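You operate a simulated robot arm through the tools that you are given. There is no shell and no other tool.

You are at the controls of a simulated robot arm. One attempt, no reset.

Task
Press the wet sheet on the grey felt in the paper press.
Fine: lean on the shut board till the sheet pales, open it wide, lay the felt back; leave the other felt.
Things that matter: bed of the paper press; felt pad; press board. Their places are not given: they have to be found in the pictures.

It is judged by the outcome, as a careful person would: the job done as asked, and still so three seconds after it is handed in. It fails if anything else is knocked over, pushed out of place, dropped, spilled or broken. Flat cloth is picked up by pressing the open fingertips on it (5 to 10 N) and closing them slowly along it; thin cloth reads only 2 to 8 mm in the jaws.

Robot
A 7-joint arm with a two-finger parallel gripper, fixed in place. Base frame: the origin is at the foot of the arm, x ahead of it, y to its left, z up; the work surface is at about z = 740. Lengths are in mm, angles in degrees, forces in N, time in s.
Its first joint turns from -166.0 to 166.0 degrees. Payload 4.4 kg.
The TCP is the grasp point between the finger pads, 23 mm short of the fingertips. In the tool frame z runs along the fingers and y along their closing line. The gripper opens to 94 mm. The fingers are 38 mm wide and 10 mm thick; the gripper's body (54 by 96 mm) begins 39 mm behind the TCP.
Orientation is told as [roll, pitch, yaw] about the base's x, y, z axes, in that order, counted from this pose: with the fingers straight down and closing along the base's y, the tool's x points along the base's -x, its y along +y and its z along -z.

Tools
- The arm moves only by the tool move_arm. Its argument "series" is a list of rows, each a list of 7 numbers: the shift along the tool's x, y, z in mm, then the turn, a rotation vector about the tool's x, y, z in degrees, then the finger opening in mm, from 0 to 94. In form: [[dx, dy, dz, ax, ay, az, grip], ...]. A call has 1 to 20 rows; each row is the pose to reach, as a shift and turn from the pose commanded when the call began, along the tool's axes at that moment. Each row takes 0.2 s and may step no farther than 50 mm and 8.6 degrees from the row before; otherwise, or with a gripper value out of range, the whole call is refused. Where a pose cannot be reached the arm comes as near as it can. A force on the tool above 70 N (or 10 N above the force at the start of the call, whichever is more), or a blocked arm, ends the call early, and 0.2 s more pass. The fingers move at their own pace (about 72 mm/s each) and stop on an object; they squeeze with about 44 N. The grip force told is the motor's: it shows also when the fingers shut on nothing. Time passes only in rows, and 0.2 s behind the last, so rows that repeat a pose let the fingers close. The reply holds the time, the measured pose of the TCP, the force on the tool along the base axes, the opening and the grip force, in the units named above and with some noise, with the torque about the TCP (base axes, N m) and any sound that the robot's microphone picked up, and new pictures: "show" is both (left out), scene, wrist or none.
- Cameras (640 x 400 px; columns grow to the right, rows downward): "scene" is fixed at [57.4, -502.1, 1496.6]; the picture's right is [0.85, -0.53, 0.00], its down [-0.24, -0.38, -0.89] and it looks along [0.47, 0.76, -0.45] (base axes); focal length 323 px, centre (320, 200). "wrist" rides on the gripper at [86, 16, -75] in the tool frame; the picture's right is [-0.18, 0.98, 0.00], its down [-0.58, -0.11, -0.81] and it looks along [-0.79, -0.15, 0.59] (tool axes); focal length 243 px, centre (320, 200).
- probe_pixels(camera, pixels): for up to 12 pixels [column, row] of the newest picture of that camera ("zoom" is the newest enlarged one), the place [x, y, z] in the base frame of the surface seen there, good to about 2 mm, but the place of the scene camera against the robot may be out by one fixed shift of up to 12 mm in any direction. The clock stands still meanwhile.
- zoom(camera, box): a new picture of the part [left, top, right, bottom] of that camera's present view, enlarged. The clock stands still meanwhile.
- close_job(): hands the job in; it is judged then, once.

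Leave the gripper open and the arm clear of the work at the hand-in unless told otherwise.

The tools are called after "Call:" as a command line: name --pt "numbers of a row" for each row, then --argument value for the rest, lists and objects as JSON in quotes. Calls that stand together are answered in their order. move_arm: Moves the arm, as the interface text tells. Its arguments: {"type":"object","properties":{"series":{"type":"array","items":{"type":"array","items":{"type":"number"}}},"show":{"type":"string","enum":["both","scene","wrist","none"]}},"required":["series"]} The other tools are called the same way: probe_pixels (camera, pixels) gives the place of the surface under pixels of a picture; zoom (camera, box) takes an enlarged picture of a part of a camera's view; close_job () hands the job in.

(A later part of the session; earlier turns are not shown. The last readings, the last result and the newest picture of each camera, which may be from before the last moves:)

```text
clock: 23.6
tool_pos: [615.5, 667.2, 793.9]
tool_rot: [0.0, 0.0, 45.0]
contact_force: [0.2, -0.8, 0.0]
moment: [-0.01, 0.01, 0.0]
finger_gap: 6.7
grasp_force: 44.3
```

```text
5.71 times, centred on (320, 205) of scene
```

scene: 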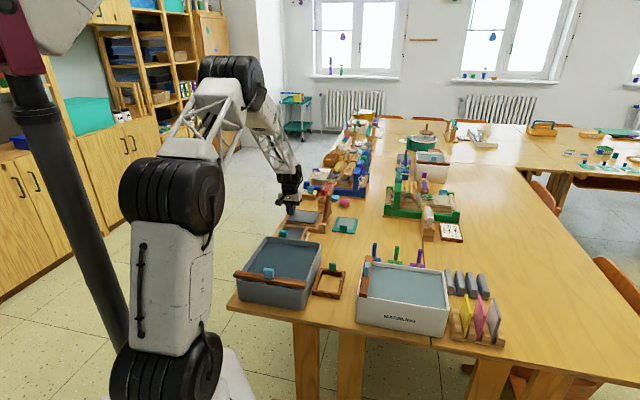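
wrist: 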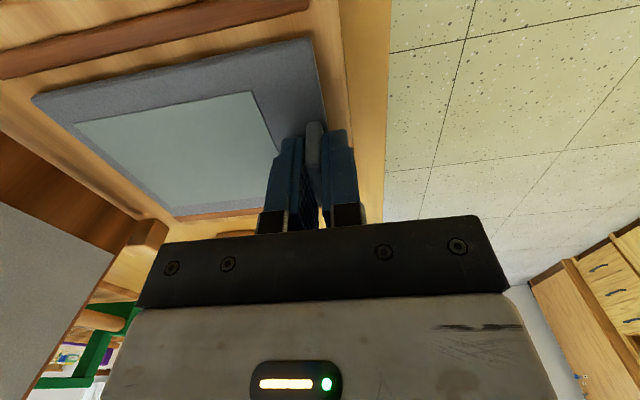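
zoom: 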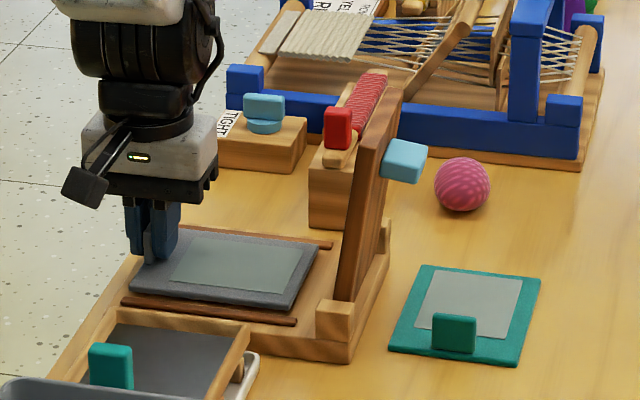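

The felt hangs just above the bed between the rails. I lower the last ~3 mm.

Call:
move_arm --pt "0 0 1 0 0 0 0" --pt "0 0 2 0 0 0 0" --pt "0 0 3 0 0 0 0" --pt "0 0 3 0 0 0 0" --show "wrist"

Call:
zoom --camera "wrist" --box '[10, 0, 370, 225]'

```text
clock: 24.6
tool_pos: [615.1, 667.6, 791.8]
tool_rot: [0.0, 0.0, 44.9]
contact_force: [0.4, 0.0, -1.2]
moment: [0.04, 0.03, 0.02]
finger_gap: 7.0
grasp_force: 44.0
```

wrist: 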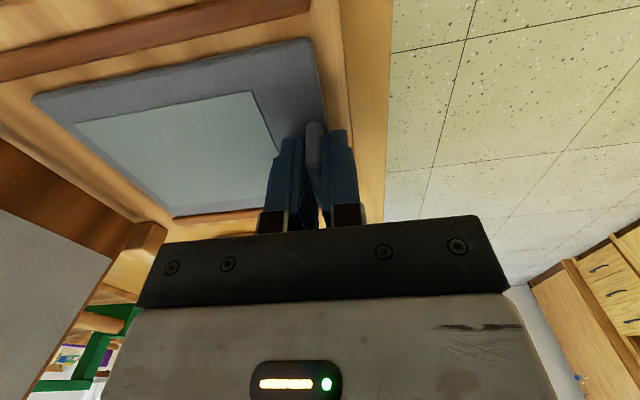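

```text
1.78 times, centred on (190, 112) of wrist
```

zoom: 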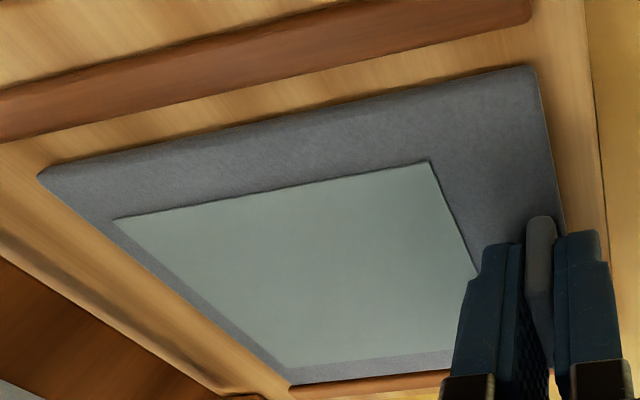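

Call:
move_arm --pt "0 0 1 0 0 0 0" --pt "0 0 2 0 0 0 0" --pt "0 0 2 0 0 0 0" --show "wrist"

Call:
probe_pixels --camera "wrist" --pixels '[[305, 42], [40, 97], [100, 150], [180, 80], [260, 60], [320, 90], [335, 50], [25, 60], [300, 8], [150, 130], [70, 75], [180, 208]]'

```text
clock: 25.4
tool_pos: [615.7, 668.4, 791.1]
tool_rot: [0.0, 0.0, 45.0]
contact_force: [0.7, -0.8, 17.9]
moment: [-0.25, 0.12, -0.01]
finger_gap: 7.1
grasp_force: 43.9
```

wrist: 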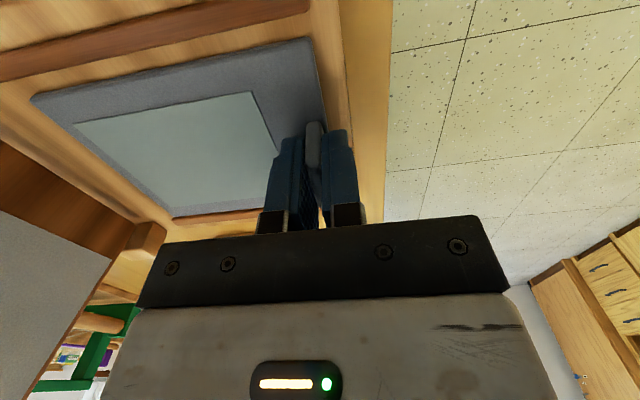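

```text
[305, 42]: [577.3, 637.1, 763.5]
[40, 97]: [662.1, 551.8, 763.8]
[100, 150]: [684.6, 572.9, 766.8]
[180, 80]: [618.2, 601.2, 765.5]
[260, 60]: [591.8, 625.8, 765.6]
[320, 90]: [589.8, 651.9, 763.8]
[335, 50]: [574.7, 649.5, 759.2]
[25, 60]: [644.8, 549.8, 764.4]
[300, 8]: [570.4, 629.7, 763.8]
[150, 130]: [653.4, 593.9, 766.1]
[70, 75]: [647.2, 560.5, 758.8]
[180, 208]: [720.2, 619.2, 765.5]
```

Contact (18 N up): the felt rests on the bed, top z 765.5. I ease back 1.5 mm, open the jaws to 20 mm, then rise straight.

Call:
move_arm --pt "0 0 -1.5 0 0 0 0" --pt "0 0 -1.5 0 0 0 8" --pt "0 0 -1.5 0 0 0 14" --pt "0 0 -1.5 0 0 0 20" --pt "0 0 -1.5 0 0 0 20" --pt "0 0 -12 0 0 0 20" --pt "0 0 -25 0 0 0 20" --pt "0 0 -45 0 0 0 20" --pt "0 0 -75 0 0 0 20" --pt "0 0 -110 0 0 0 20" --pt "0 0 -150 0 0 0 20" --pt "0 0 -150 0 0 0 20" --show "both"

Call:
zoom --camera "wrist" --box '[0, 0, 400, 240]'

Call:
zoom --camera "scene" --box '[270, 170, 370, 240]'

```text
clock: 28.0
tool_pos: [615.7, 666.3, 938.5]
tool_rot: [0.1, -0.1, 45.0]
contact_force: [-1.2, 0.2, -0.4]
moment: [-0.02, 0.0, 0.0]
finger_gap: 20.1
grasp_force: 0.0
```

scene: 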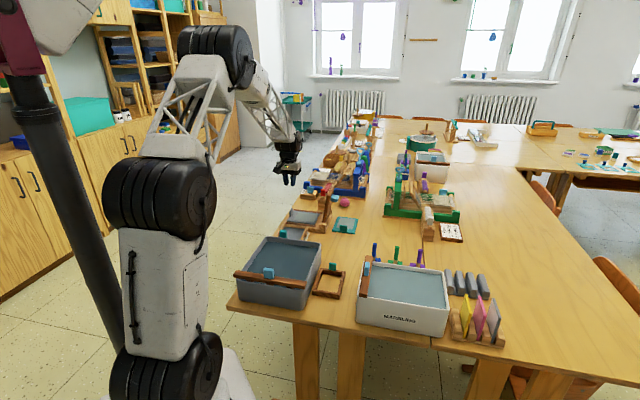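
wrist: 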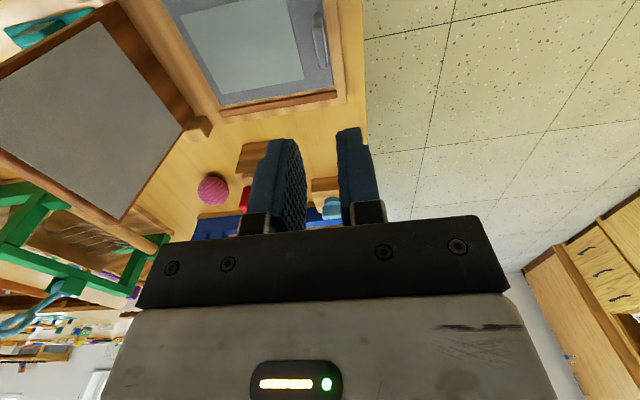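

```text
1.60 times, centred on (200, 120) of wrist
```

zoom: 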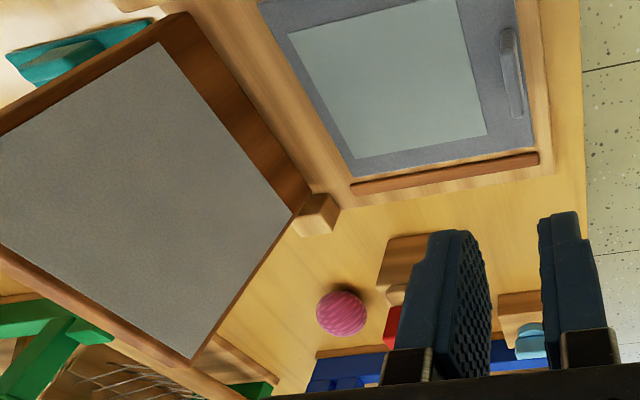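

```text
5.71 times, centred on (320, 205) of scene
```

zoom: 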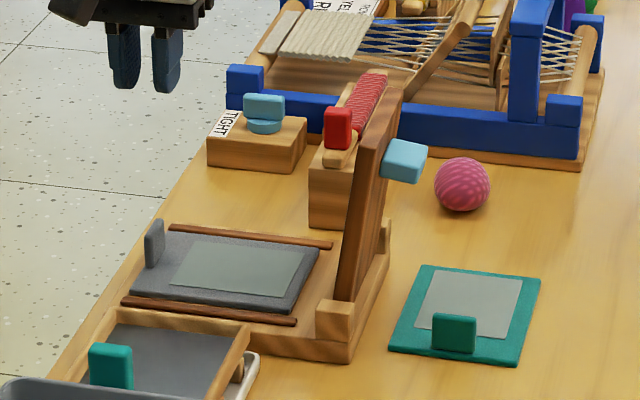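

The felt lies flat between the rails with its tab just outside where the board's end will come. Now I need the board's hinge line precisely, so I enlarge the board's inner face and posts in the wrist view.

Call:
zoom --camera "wrist" --box '[0, 0, 230, 150]'

```text
2.67 times, centred on (115, 75) of wrist
```

zoom: 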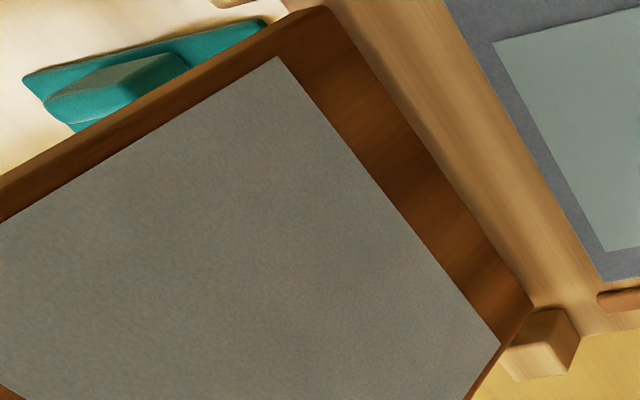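

Call:
probe_pixels --camera "zoom" --pixels '[[320, 20], [530, 305], [425, 165], [400, 190], [340, 100], [275, 60], [495, 345], [250, 200], [100, 300], [400, 320], [100, 130], [300, 300]]'

Call:
probe_pixels --camera "zoom" --pixels '[[540, 315], [575, 330], [560, 375], [510, 365], [548, 345], [480, 390], [50, 180], [200, 90], [20, 385], [450, 130], [580, 280], [505, 240]]'

```text
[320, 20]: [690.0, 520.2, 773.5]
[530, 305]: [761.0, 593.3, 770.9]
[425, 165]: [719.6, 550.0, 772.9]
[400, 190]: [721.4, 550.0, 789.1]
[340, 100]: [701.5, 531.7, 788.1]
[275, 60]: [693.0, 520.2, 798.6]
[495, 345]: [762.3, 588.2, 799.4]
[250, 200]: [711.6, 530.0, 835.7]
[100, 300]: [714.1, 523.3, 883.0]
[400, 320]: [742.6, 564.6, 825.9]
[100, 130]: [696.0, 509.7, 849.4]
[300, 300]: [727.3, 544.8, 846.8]
```

```text
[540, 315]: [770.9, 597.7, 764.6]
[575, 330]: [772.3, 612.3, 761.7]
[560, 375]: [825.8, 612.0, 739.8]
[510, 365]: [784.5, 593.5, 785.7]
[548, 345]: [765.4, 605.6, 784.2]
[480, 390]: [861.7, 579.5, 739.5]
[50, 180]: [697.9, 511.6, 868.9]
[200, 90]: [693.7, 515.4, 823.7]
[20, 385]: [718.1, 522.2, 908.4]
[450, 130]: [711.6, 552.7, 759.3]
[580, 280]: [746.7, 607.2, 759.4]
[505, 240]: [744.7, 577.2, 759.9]
```

The board's lower edge sits at s≈119.5, z≈771, leaning about 8.4°; hinge estimate is s≈123.5, z≈772. Before swinging the hand to the far side of the board, I check what stands there (green loom, ball, yarn winder).

Call:
probe_pixels --camera "scene" --pixels '[[387, 212], [400, 160], [402, 170], [455, 216], [400, 185], [425, 185], [428, 215], [343, 203], [333, 188], [325, 200], [352, 165], [428, 235]]'

```text
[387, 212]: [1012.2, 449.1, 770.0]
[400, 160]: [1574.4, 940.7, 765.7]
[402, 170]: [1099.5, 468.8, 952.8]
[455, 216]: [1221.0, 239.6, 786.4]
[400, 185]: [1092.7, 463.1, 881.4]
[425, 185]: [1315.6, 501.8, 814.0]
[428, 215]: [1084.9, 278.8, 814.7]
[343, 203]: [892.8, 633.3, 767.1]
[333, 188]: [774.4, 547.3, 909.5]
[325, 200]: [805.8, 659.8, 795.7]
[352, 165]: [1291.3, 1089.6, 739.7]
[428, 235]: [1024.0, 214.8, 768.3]
```

The green loom's nearest post is at (1093,463), clear of my path. I rise to z ≈ 1058, pass over the board and turn to yaw -45, ending beyond the board's outer side (s≈240).

Call:
move_arm --pt "0 0 -40 0 0 0 40" --pt "0 0 -80 0 0 0 60" --pt "0 -5 -120 0 0 6 60" --pt "0 -30 -120 0 0 14 60" --pt "0 -57 -120 0 0 22 60" --pt "0 -84 -120 0 0 30 60" --pt "1 -111 -120 0 0 38 60" --pt "1 -138 -120 0 0 46 60" --pt "1 -165 -120 0 0 54 60" --pt "1 -192 -120 0 0 62 60" --pt "1.5 -219 -120 0 0 70 60" --pt "1.5 -246 -120 0 0 78 60" --pt "1.5 -266 -120 0 0 86 60" --pt "1.5 -276 -120 0 0 90 60" --pt "1.5 -276 -120 0 0 90 60" --show "both"

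```text
clock: 31.2
tool_pos: [809.6, 472.5, 1059.9]
tool_rot: [-0.1, -0.1, -45.2]
contact_force: [0.0, 0.2, -0.4]
moment: [0.03, 0.0, 0.04]
finger_gap: 59.8
grasp_force: 0.0
```

scene: 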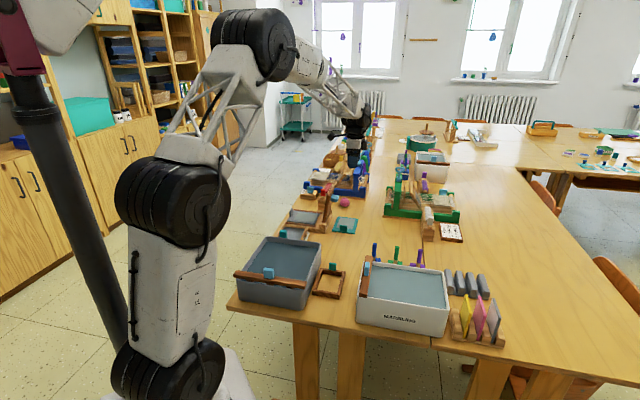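
wrist: 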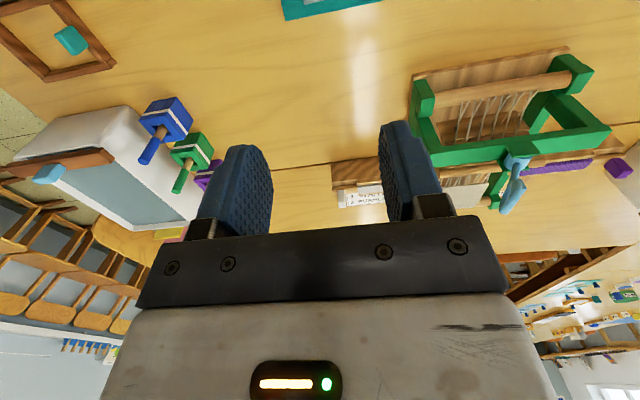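

At yaw -45, s≈238, t≈906. Now I tilt the tool 60° so the fingers point toward the board's outer face, staying at this height.

Call:
move_arm --pt "0 0 0 0 7.5 0 60" --pt "0 0 0 0 15 0 60" --pt "0 0 0 0 22.5 0 60" --pt "0 0 0 0 30 0 60" --pt "0 0 0 0 37.5 0 60" --pt "0 0 0 0 45 0 60" --pt "0 0 0 0 52.5 0 60" --pt "0 0 0 0 60 0 60" --pt "0 0 0 0 60 0 60" --show "both"

```text
clock: 33.2
tool_pos: [808.6, 473.3, 1058.8]
tool_rot: [0.0, 60.1, -45.1]
contact_force: [0.5, -0.2, -0.4]
moment: [0.05, -0.01, 0.0]
finger_gap: 60.1
grasp_force: 0.2
```

scene: 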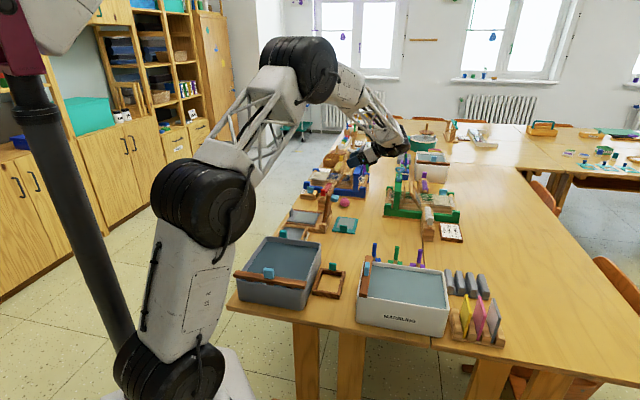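
wrist: 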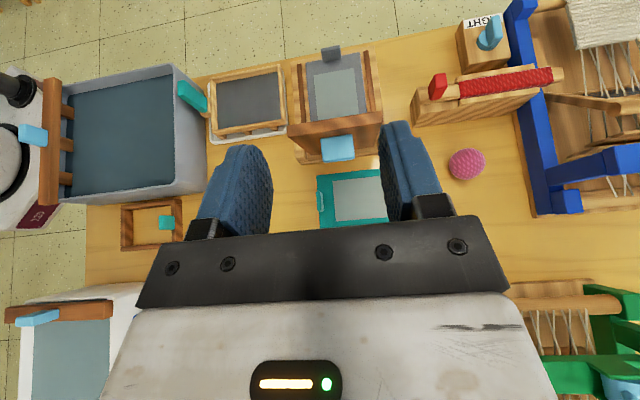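

The tilt is reached, and the wrist camera now looks straight at the board's outer side and handle at (337,148). I enlarge and measure it.

Call:
zoom --camera "wrist" --box '[280, 40, 400, 170]'

```text
3.08 times, centred on (340, 105) of wrist
```

zoom: 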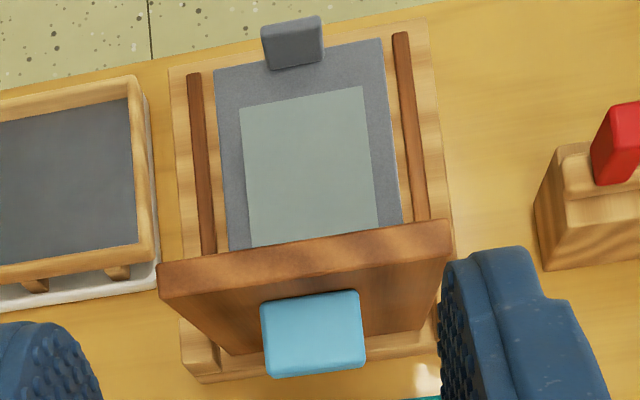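

Call:
probe_pixels --camera "zoom" --pixels '[[266, 305], [356, 296], [272, 370], [360, 360], [313, 330], [313, 310], [313, 350], [165, 268], [445, 225], [300, 245], [300, 268], [230, 320]]'

Call:
probe_pixels --camera "zoom" --pixels '[[193, 80], [208, 245], [400, 38], [422, 212], [266, 45], [318, 35], [292, 45], [217, 78], [378, 45], [243, 112], [360, 90], [295, 65]]'

```text
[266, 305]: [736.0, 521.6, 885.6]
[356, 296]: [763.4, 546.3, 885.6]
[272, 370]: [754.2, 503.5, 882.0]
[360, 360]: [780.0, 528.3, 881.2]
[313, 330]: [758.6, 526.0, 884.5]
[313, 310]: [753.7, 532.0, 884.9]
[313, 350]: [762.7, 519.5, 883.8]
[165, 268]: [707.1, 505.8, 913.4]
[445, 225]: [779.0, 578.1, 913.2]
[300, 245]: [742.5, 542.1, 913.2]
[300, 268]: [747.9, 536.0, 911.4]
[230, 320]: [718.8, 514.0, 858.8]
```

```text
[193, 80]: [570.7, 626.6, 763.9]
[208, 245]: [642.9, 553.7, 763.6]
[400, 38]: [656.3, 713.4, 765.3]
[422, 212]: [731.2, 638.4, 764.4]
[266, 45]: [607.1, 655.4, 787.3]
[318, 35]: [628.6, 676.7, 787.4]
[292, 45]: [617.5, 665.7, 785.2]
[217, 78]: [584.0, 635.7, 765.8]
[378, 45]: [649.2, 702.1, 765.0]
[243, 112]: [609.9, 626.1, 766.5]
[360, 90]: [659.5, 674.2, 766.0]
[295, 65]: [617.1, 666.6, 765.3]
```

Handle spans t 888–926 (centre 907.5), its outer end at s≈178, z≈876; its top face tilts 8–9°. I move to a pre-grasp 60 mm back along the tool axis (s≈231, z≈906), tilt 60° kept.

Call:
move_arm --pt "-25 1 16 0 0 0 60" --pt "-52 1 33 0 0 0 60" --pt "-78 1 50 0 0 0 60" --pt "-104 1 66 0 0 0 60" --pt "-122 1 78 0 0 0 60" --pt "-129.4 1 82 0 0 0 60" --pt "-129.4 1 82 0 0 0 60" --show "both"

Call:
zoom --camera "wrist" --box '[210, 60, 430, 230]'

Call:
zoom --camera "scene" --box '[290, 160, 400, 240]'

```text
clock: 34.8
tool_pos: [805.1, 476.6, 906.6]
tool_rot: [0.0, 59.9, -45.1]
contact_force: [0.0, 0.2, 0.3]
moment: [0.0, -0.01, 0.0]
finger_gap: 59.9
grasp_force: 0.1
```

scene: 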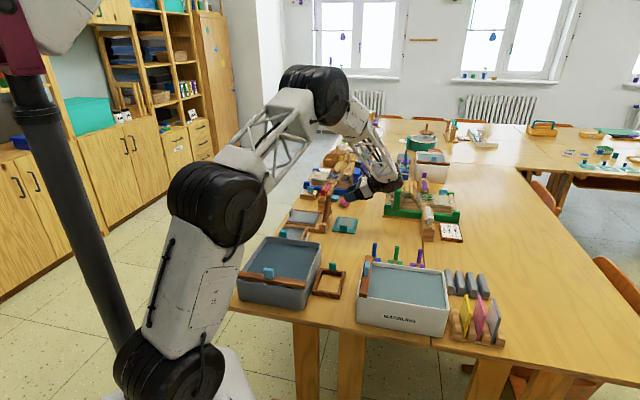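
wrist: 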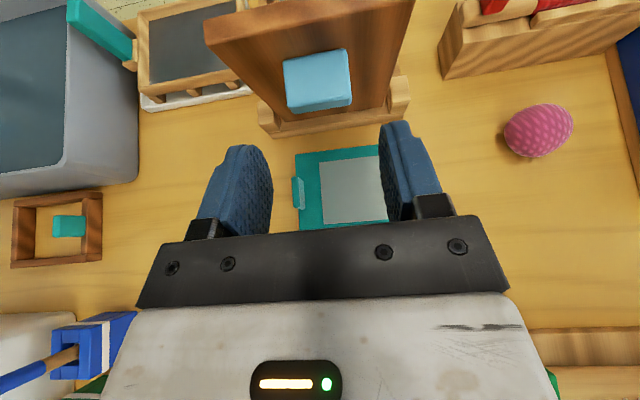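

```text
2.35 times, centred on (320, 145) of wrist
```

zoom: 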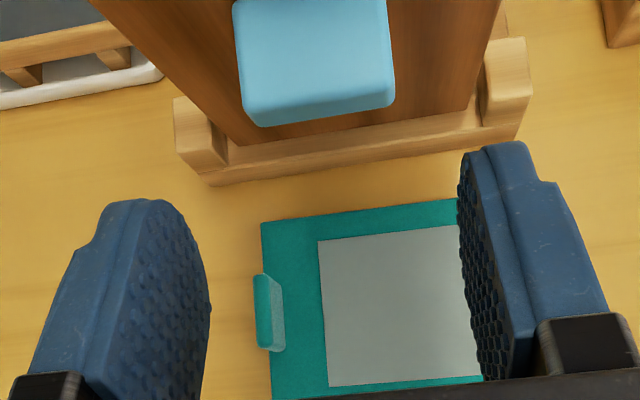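

```text
5.00 times, centred on (345, 200) of scene
```

zoom: 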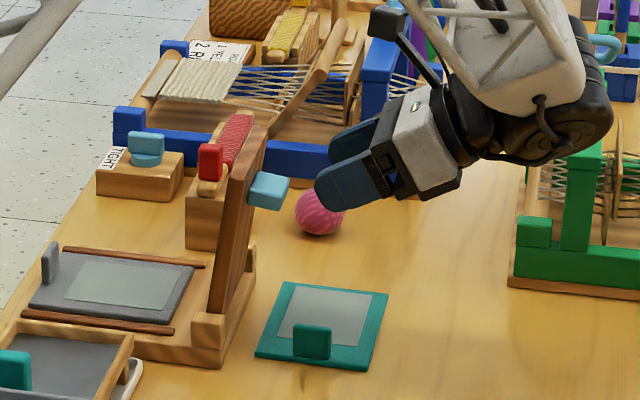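

Aligned: handle straight ahead between the pads. I advance about 62 mm along the tool axis in small steps, jaws at 60.

Call:
move_arm --pt "0 1.2 15 0 0 0 60" --pt "0 1.2 30 0 0 0 60" --pt "0 1.2 45 0 0 0 60" --pt "0 1.2 54 0 0 0 60" --pt "0 1.2 60 0 0 0 60" --pt "0 1.2 60 0 0 0 60" --show "both"

Call:
zoom --camera "wrist" --box '[210, 80, 430, 230]'

Call:
zoom --camera "scene" --box '[300, 165, 380, 225]'

```text
clock: 36.2
tool_pos: [770.4, 515.4, 875.1]
tool_rot: [0.0, 60.0, -44.9]
contact_force: [0.1, 0.2, -1.1]
moment: [0.02, 0.02, 0.0]
finger_gap: 60.0
grasp_force: 0.0
```

scene: 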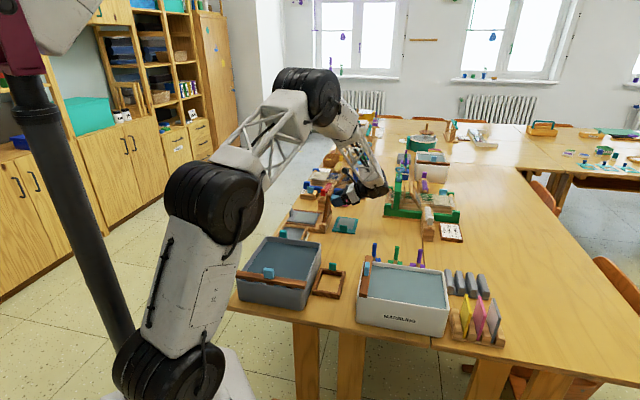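
wrist: 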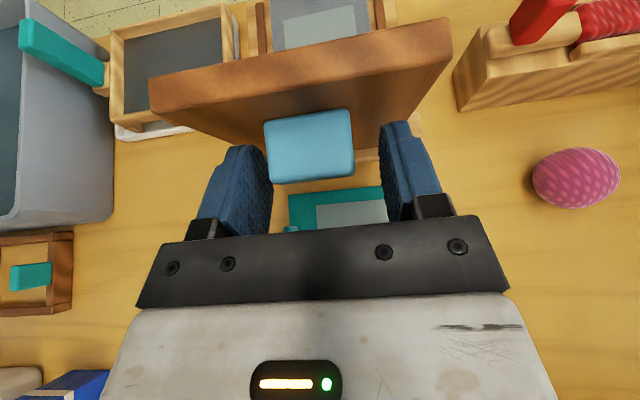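

```text
2.67 times, centred on (320, 155) of wrist
```

zoom: 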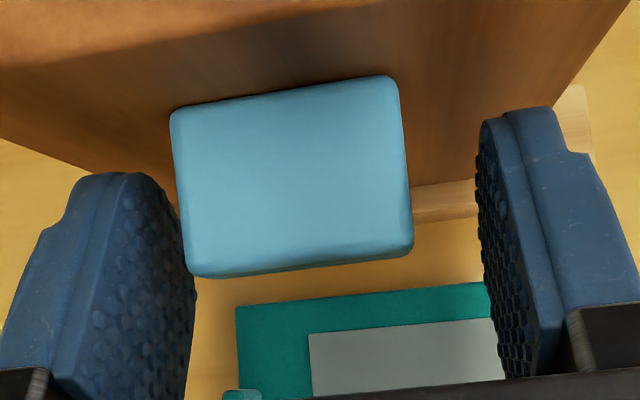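

```text
6.67 times, centred on (340, 195) of scene
```

zoom: 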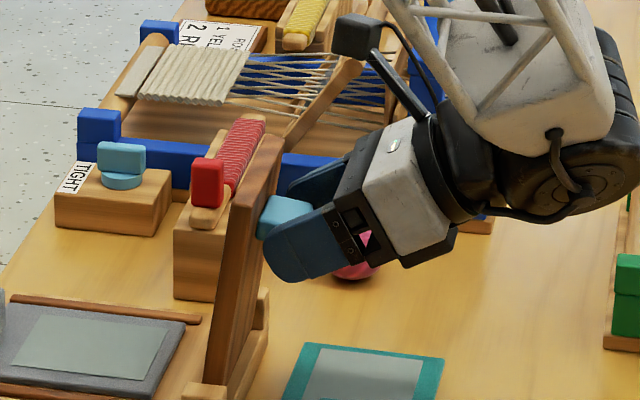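

I probe the handle's sides and both pads for centring before closing.

Call:
probe_pixels --camera "zoom" --pixels '[[178, 150], [405, 150], [192, 255], [408, 240], [295, 180], [295, 265], [170, 250], [150, 230], [485, 200], [495, 280], [290, 110], [290, 60]]'

```text
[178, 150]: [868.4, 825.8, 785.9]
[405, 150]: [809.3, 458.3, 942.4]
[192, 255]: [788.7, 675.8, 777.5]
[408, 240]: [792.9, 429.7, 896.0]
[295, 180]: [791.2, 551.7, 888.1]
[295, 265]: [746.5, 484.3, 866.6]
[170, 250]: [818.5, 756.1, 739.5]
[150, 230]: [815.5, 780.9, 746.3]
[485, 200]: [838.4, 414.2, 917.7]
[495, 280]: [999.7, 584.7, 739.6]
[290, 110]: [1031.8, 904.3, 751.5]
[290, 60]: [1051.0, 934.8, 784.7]
```

That was read from the scene enlargement by mistake; I repeat on the wrist picture.

Call:
probe_pixels --camera "wrist" --pixels '[[268, 137], [350, 137], [273, 176], [352, 170], [310, 148], [310, 178], [263, 174], [258, 190], [383, 155], [384, 170], [310, 112], [310, 100]]'

```text
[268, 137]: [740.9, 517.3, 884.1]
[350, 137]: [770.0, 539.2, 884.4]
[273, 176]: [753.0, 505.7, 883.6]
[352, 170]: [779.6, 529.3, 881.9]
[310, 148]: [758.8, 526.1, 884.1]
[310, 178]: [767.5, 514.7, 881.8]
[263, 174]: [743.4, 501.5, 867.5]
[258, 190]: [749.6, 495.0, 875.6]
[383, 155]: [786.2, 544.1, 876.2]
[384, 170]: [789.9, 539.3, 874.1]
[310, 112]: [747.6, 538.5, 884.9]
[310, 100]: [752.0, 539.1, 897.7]
```

Pads are centred at t≈910.3 and the handle at 907.7, so I shift -2.6 mm, 1 mm further in, and close gently on the handle.

Call:
move_arm --pt "0 -1.5 1 0 0 0 60" --pt "0 -2.6 1 0 0 0 55" --pt "0 -2.6 1 0 0 0 48" --pt "0 -2.6 1 0 0 0 43" --pt "0 -2.6 1 0 0 0 39" --pt "0 -2.6 1 0 0 0 36" --pt "0 -2.6 1 0 0 0 33" --pt "0 -2.6 1 0 0 0 30" --pt "0 -2.6 1 0 0 0 30" --show "both"

```text
clock: 38.2
tool_pos: [768.7, 513.7, 875.5]
tool_rot: [0.0, 60.0, -45.0]
contact_force: [12.3, 11.9, -4.2]
moment: [-0.04, -0.18, -0.24]
finger_gap: 39.9
grasp_force: 45.3
```

scene: 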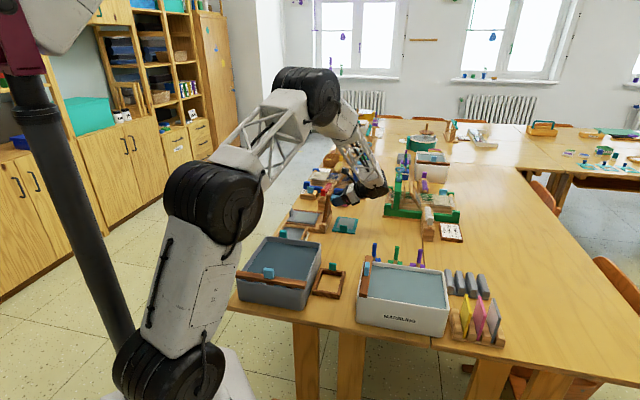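
wrist: 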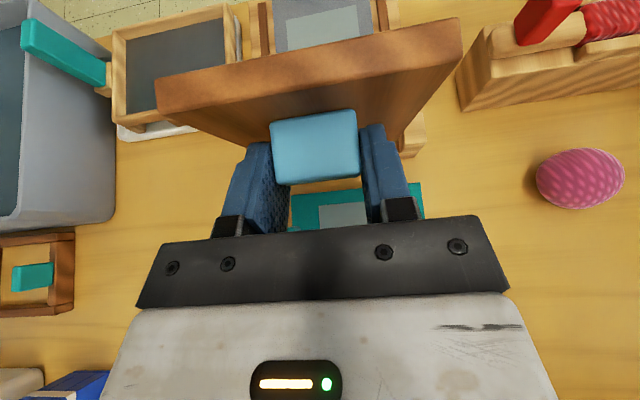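

Held at 39.9 mm, 45 N, but a side force of ~17 N along +t shows a small off-centre; I relax it by shifting +1.6 mm.

Call:
move_arm --pt "0 0.8 0 0 0 0 30" --pt "0 1.6 0 0 0 0 30" --pt "0 1.6 0 0 0 0 30" --show "none"

```text
clock: 39.0
tool_pos: [767.9, 513.4, 874.9]
tool_rot: [-0.2, 60.0, -45.0]
contact_force: [-30.5, -33.5, 11.7]
moment: [0.07, 0.22, 0.82]
finger_gap: 39.5
grasp_force: 44.8
```

Stiffer than thought (≈39 N/mm): overshot. I go back 1.15 mm.

Call:
move_arm --pt "0 -0.6 0 0 0 0 30" --pt "0 -1.15 0 0 0 0 30" --pt "0 -1.15 0 0 0 0 30" --show "none"

```text
clock: 39.8
tool_pos: [767.7, 514.3, 874.6]
tool_rot: [0.0, 59.9, -45.1]
contact_force: [-9.4, -21.4, -1.0]
moment: [-0.39, -0.82, 0.4]
finger_gap: 40.2
grasp_force: 45.2
```

Call:
move_arm --pt "0 -0.3 0 0 0 0 30" --pt "0 -0.5 0 0 0 0 30" --pt "0 -0.5 0 0 0 0 30" --show "none"

```text
clock: 40.6
tool_pos: [766.9, 514.2, 875.2]
tool_rot: [0.0, 60.0, -45.0]
contact_force: [17.6, 15.6, -15.2]
moment: [-0.72, -0.67, -0.57]
finger_gap: 39.7
grasp_force: 44.5
```

Forces change fast with tenths of a millimetre, so the press holds firm. I check with the scene view that the press has not shifted.

Call:
move_arm --pt "0 0.25 0 0 0 0 30" --pt "0 0.25 0 0 0 0 30" --show "both"

Call:
zoom --camera "scene" --box '[270, 170, 370, 240]'

```text
clock: 41.2
tool_pos: [767.0, 512.6, 876.5]
tool_rot: [0.1, 60.0, -45.0]
contact_force: [26.3, 21.4, -11.5]
moment: [-0.9, -0.39, -0.55]
finger_gap: 40.0
grasp_force: 44.8
```

scene: 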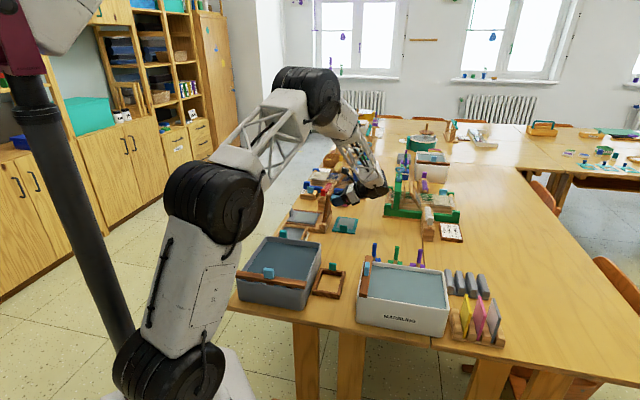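
wrist: 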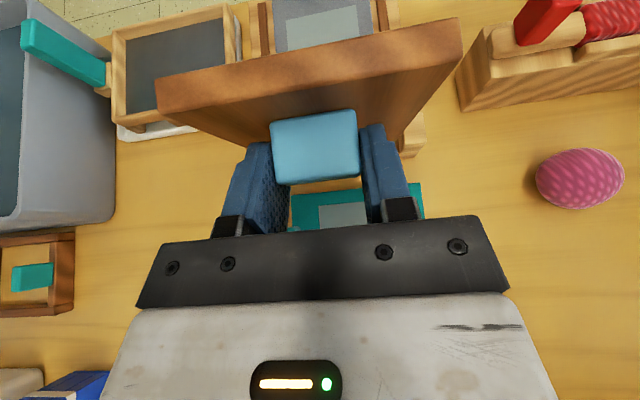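

```text
5.71 times, centred on (320, 205) of scene
```

zoom: 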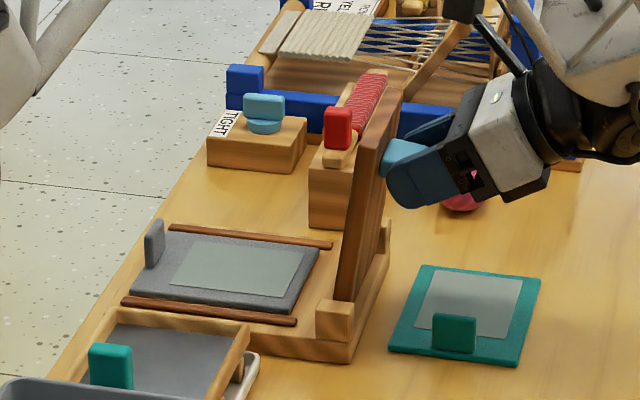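

The press and felt are exactly where they were: the press is fixed. Now I swing the handle rigidly about the hinge, starting with 8° in 2° steps, watching the force.

Call:
move_arm --pt "3.4 0 2.23 0 -2 0 30" --pt "6.72 0 4.59 0 -4 0 30" --pt "9.95 0 7.05 0 -6 0 30" --pt "13.1 0 9.63 0 -8 0 30" --pt "13.1 0 9.63 0 -8 0 30" --show "wrist"

```text
clock: 42.4
tool_pos: [755.7, 523.7, 882.7]
tool_rot: [0.1, 52.1, -45.1]
contact_force: [33.1, 30.8, -17.0]
moment: [-0.66, -0.53, -0.55]
finger_gap: 40.0
grasp_force: 44.7
```

wrist: 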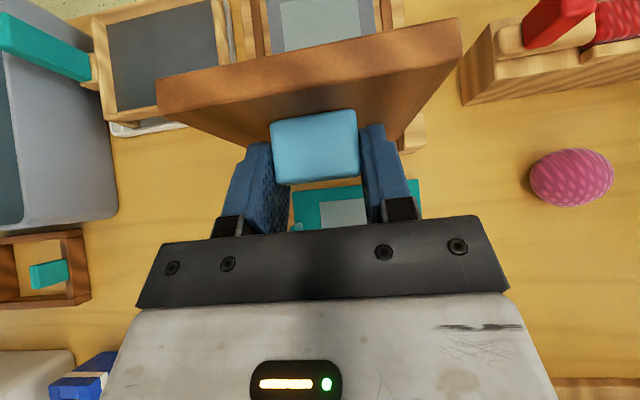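

In-plane forces are modest; there's ~45 N sideways along t, so I ease +0.7 mm in t and continue another 12°.

Call:
move_arm --pt "4.8 0.7 3.65 0 -3 0 30" --pt "9.65 0.7 7.3 0 -6 0 30" --pt "14.3 0.7 11.2 0 -9 0 30" --pt "18.8 0.7 15.35 0 -12 0 30" --pt "18.8 0.7 15.35 0 -12 0 30" --show "wrist"

```text
clock: 43.6
tool_pos: [741.3, 541.0, 887.7]
tool_rot: [-0.2, 40.1, -45.1]
contact_force: [-6.4, -10.3, 1.1]
moment: [-0.21, -0.13, 0.32]
finger_gap: 39.9
grasp_force: 44.7
```

wrist: 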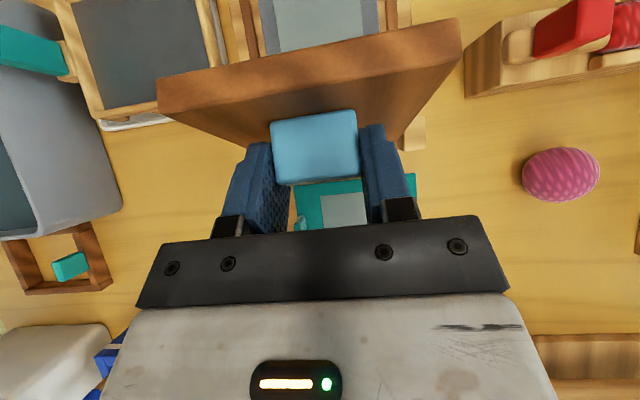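

Forces are small now. I continue with 16° more.

Call:
move_arm --pt "6.72 -0.2 4.59 0 -4 0 30" --pt "13.1 -0.2 9.63 0 -8 0 30" --pt "19.12 -0.2 15.1 0 -12 0 30" --pt "24.74 -0.2 20.99 0 -16 0 30" --pt "24.74 -0.2 20.99 0 -16 0 30" --show "wrist"

```text
clock: 44.8
tool_pos: [717.6, 563.4, 887.9]
tool_rot: [0.0, 23.9, -45.2]
contact_force: [12.5, -5.3, -10.8]
moment: [-1.1, -0.86, 0.1]
finger_gap: 39.8
grasp_force: 44.8
```

wrist: 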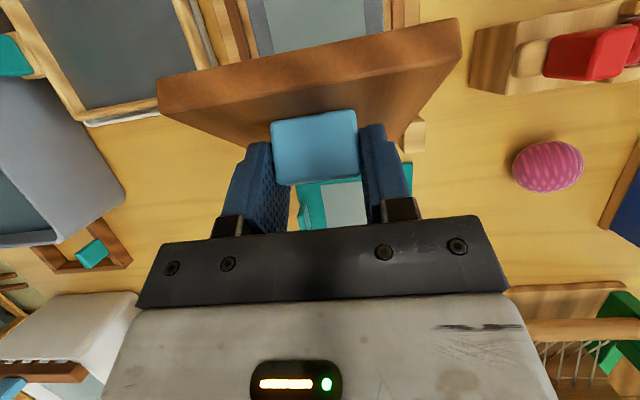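

Small forces still. I continue 16°, pulling in 0.4 mm radially.

Call:
move_arm --pt "6.5 0 4.95 0 -4 0 30" --pt "12.9 0 9.97 0 -8 0 30" --pt "18.9 0 15.45 0 -12 0 30" --pt "24.5 0 21.35 0 -16 0 30" --pt "24.5 0 21.35 0 -16 0 30" --show "wrist"

```text
clock: 46.0
tool_pos: [695.5, 585.9, 876.3]
tool_rot: [0.0, 8.0, -45.0]
contact_force: [10.4, -4.4, -8.1]
moment: [-0.81, -0.23, 0.34]
finger_gap: 40.0
grasp_force: 45.0
```

wrist: 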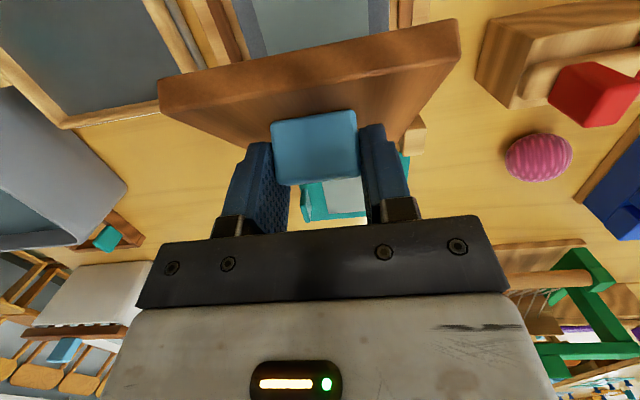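

Steady. Another 16° with the same small correction.

Call:
move_arm --pt "6.5 0 4.95 0 -4 0 30" --pt "12.9 0 9.97 0 -8 0 30" --pt "18.9 0 15.45 0 -12 0 30" --pt "24.5 0 21.35 0 -16 0 30" --pt "24.5 0 21.35 0 -16 0 30" --show "both"

Call:
zoom --camera "scene" --box '[270, 160, 370, 240]'

```text
clock: 47.2
tool_pos: [675.5, 606.6, 859.1]
tool_rot: [-0.1, -8.0, -45.0]
contact_force: [-4.1, -17.0, -4.2]
moment: [-0.55, -0.19, 0.31]
finger_gap: 40.0
grasp_force: 45.1
```

scene: 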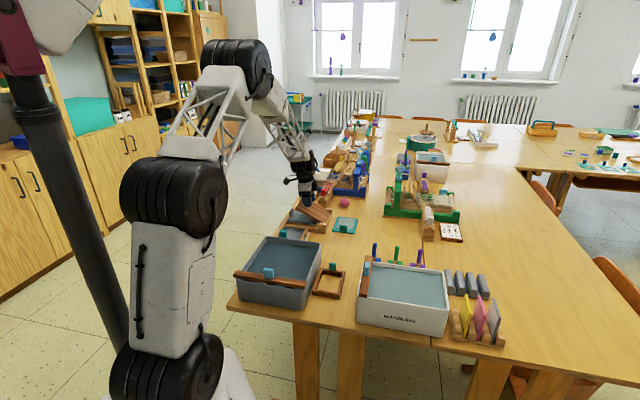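
wrist: 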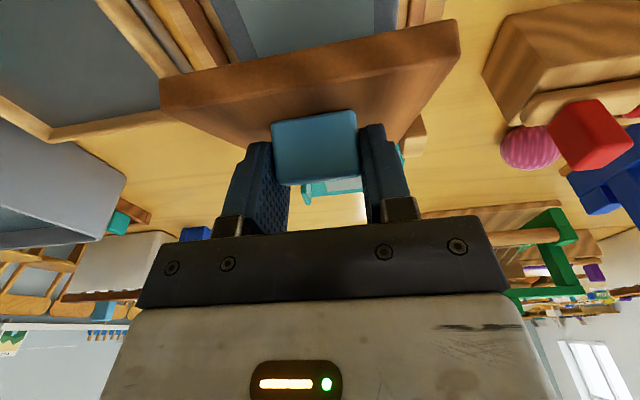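

```text
5.00 times, centred on (320, 200) of scene
```

zoom: 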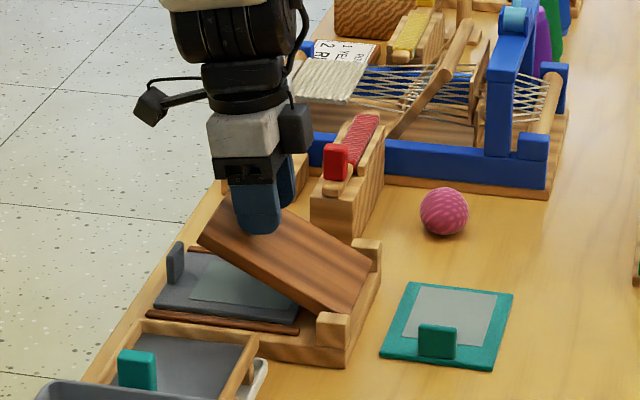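

The board is at about 30°, its end clear of the felt tab. Another 14° down, small corrections.

Call:
move_arm --pt "6.55 -0.3 4.85 0 -4 0 30" --pt "12.95 -0.3 9.9 0 -8 0 30" --pt "18.95 -0.3 15.4 0 -12 0 30" --pt "21.85 -0.3 18.2 0 -14 0 30" --pt "21.85 -0.3 18.2 0 -14 0 30" --show "both"

Call:
zoom --camera "scene" --box '[270, 160, 370, 240]'

```text
clock: 48.4
tool_pos: [662.8, 618.2, 837.9]
tool_rot: [-0.1, -22.0, -45.0]
contact_force: [15.5, -28.1, -24.3]
moment: [0.22, -0.01, 0.4]
finger_gap: 39.8
grasp_force: 44.8
```

scene: 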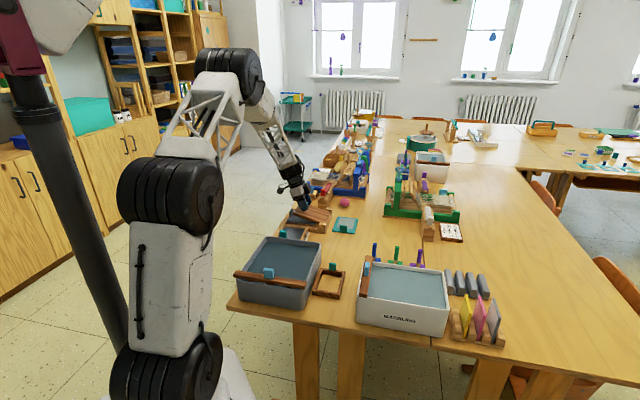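
wrist: 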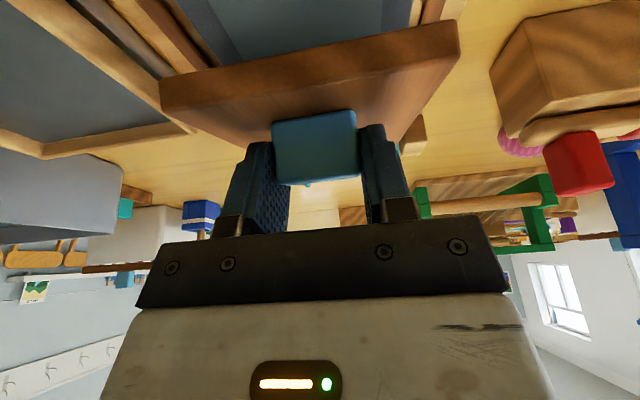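

```text
5.00 times, centred on (320, 200) of scene
```

zoom: 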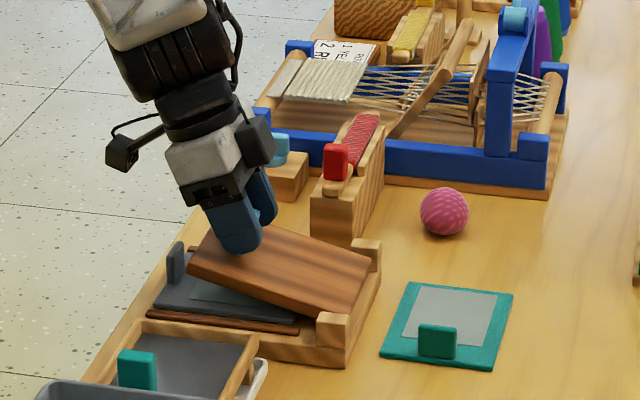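

About 16° left, with ~39 N inward pull, so my arc radius is about 1 mm too long; I correct that and go down 8°.

Call:
move_arm --pt "2.6 0 3.3 0 -2 0 30" --pt "6.0 0 5.6 0 -4 0 30" --pt "9.2 0 8.1 0 -6 0 30" --pt "12.3 0 10.75 0 -8 0 30" --pt "12.3 0 10.75 0 -8 0 30" --show "none"

```text
clock: 49.6
tool_pos: [656.7, 624.3, 824.3]
tool_rot: [0.1, -30.0, -45.1]
contact_force: [-20.2, -34.9, 2.0]
moment: [-0.85, -0.39, 0.37]
finger_gap: 39.8
grasp_force: 45.5
```

Side force -39 N in t; I shift -0.7 mm and go 4° further.

Call:
move_arm --pt "0 -0.4 0 0 0 0 30" --pt "3.2 -0.7 2.4 0 -2 0 30" --pt "6.5 -0.7 4.8 0 -4 0 30" --pt "6.5 -0.7 4.8 0 -4 0 30" --show "scene"

Call:
zoom --camera "scene" --box '[270, 180, 350, 240]'

```text
clock: 50.6
tool_pos: [654.8, 626.4, 816.1]
tool_rot: [0.0, -34.0, -45.1]
contact_force: [16.1, 3.0, -14.3]
moment: [0.75, 0.72, 0.25]
finger_gap: 39.6
grasp_force: 45.2
```

scene: 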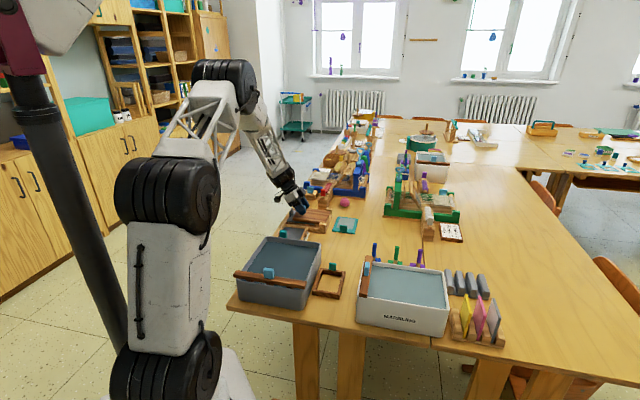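

```text
6.67 times, centred on (310, 210) of scene
```

zoom: 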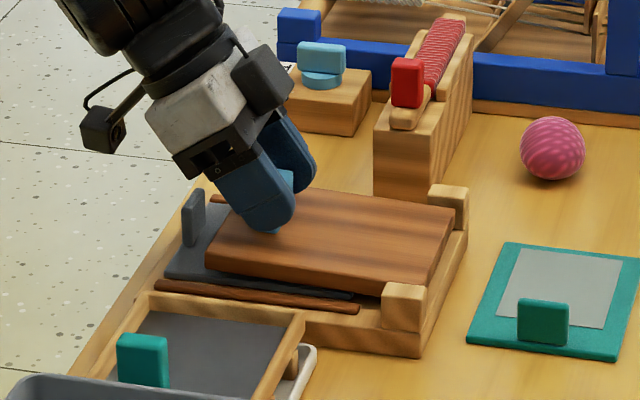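

About 4° left to shut. I continue in 1° steps to contact.

Call:
move_arm --pt "1.6 0 1.3 0 -1 0 30" --pt "3.2 0 2.5 0 -2 0 30" --pt "4.8 0 3.8 0 -3 0 30" --pt "6.3 0 5.0 0 -4 0 30" --pt "6.3 0 5.0 0 -4 0 30" --show "scene"

Call:
zoom --camera "scene" --box '[270, 180, 350, 240]'

```text
clock: 51.8
tool_pos: [652.9, 627.3, 810.5]
tool_rot: [0.2, -38.1, -45.2]
contact_force: [33.4, 25.1, 4.6]
moment: [0.53, 0.57, -0.07]
finger_gap: 40.0
grasp_force: 44.9
```

scene: 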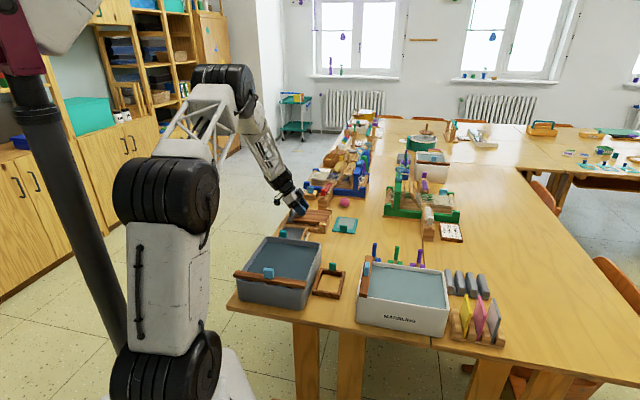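

```text
6.67 times, centred on (310, 210) of scene
```

zoom: 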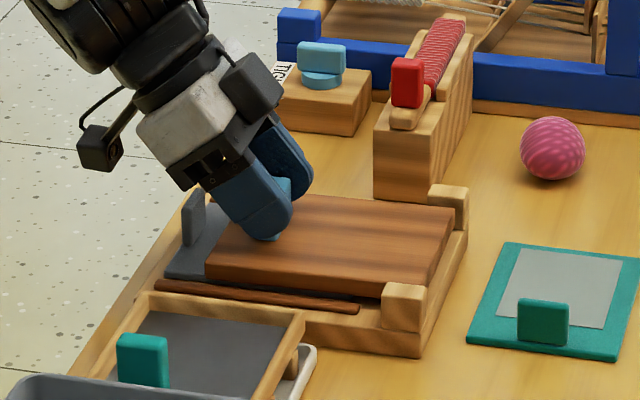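

Board lies nearly flat. I ease sideways +0.6 mm and take another 2° down until it resists.

Call:
move_arm --pt "0 0.6 0 0 0 0 30" --pt "1.0 0.6 1.0 0 -0.5 0 30" --pt "1.8 0.6 1.9 0 -1 0 30" --pt "1.8 0.6 1.9 0 -1 0 30" --show "none"

```text
clock: 52.8
tool_pos: [652.9, 628.4, 809.2]
tool_rot: [0.2, -39.0, -45.2]
contact_force: [-4.5, -6.8, 57.0]
moment: [-0.84, 0.75, -0.11]
finger_gap: 39.8
grasp_force: 45.5
```

The board is shut and I'm already leaning on it with 57 N. I hold this for about 3 s.

Call:
move_arm --pt "0 0 0 0 0 0 30" --pt "0 0 0 0 0 0 30" --pt "0 0 0 0 0 0 30" --pt "0 0 0 0 0 0 30" --pt "0 0 0 0 0 0 30" --pt "0 0 0 0 0 0 30" --pt "0 0 0 0 0 0 30" --pt "0 0 0 0 0 0 30" --pt "0 0 0 0 0 0 30" --pt "0 0 0 0 0 0 30" --pt "0 0 0 0 0 0 30" --pt "0 0 0 0 0 0 30" --pt "0 0 0 0 0 0 30" --pt "0 0 0 0 0 0 30" --pt "0 0 0 0 0 0 30" --show "both"

Call:
zoom --camera "scene" --box '[270, 180, 350, 240]'

```text
clock: 53.5
tool_pos: [654.2, 627.6, 809.1]
tool_rot: [0.1, -39.1, -45.1]
contact_force: [-18.8, -13.4, 17.1]
moment: [-0.33, 1.59, -0.26]
finger_gap: 39.9
grasp_force: 45.3
stopped in row 3: the force on the tool passed its limit at 71 N (the readings are from after the stop); the commanded pose is now the measured one
```

scene: 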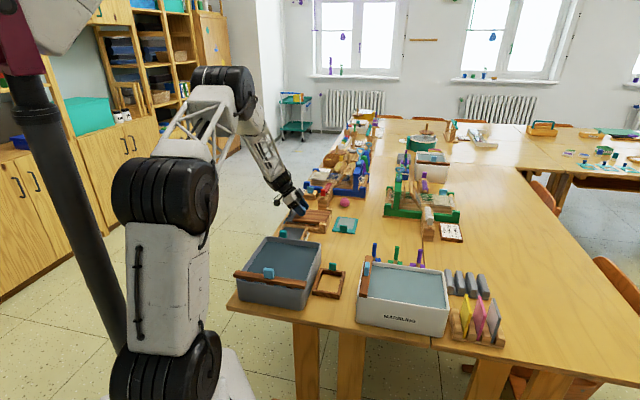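
wrist: 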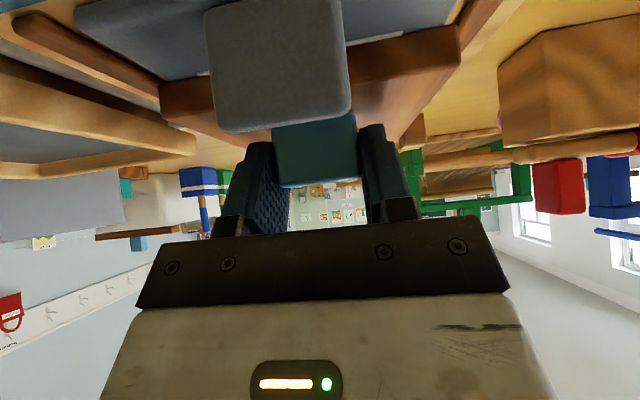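

```text
6.67 times, centred on (310, 210) of scene
```

zoom: 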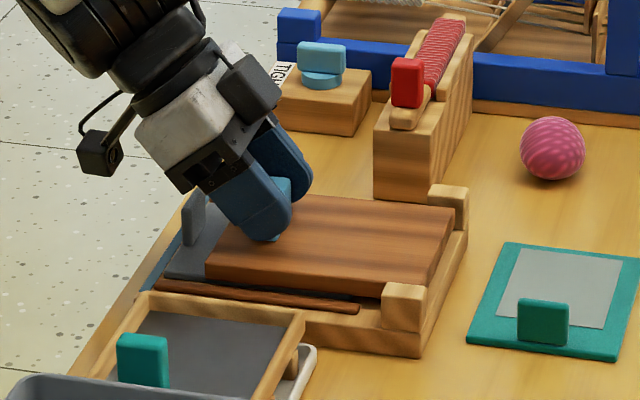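

The force crept over 70 N and the hold stopped; now it reads 17 N. There's a bluish strip beside the felt at (170,250); I look closer.

Call:
zoom --camera "scene" --box '[284, 200, 324, 230]'

```text
13.33 times, centred on (304, 215) of scene
```

zoom: 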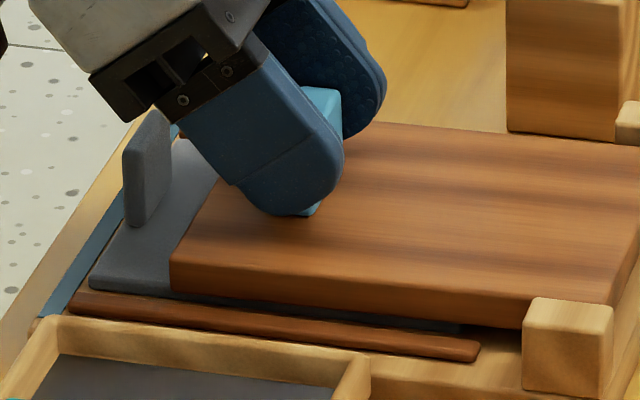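

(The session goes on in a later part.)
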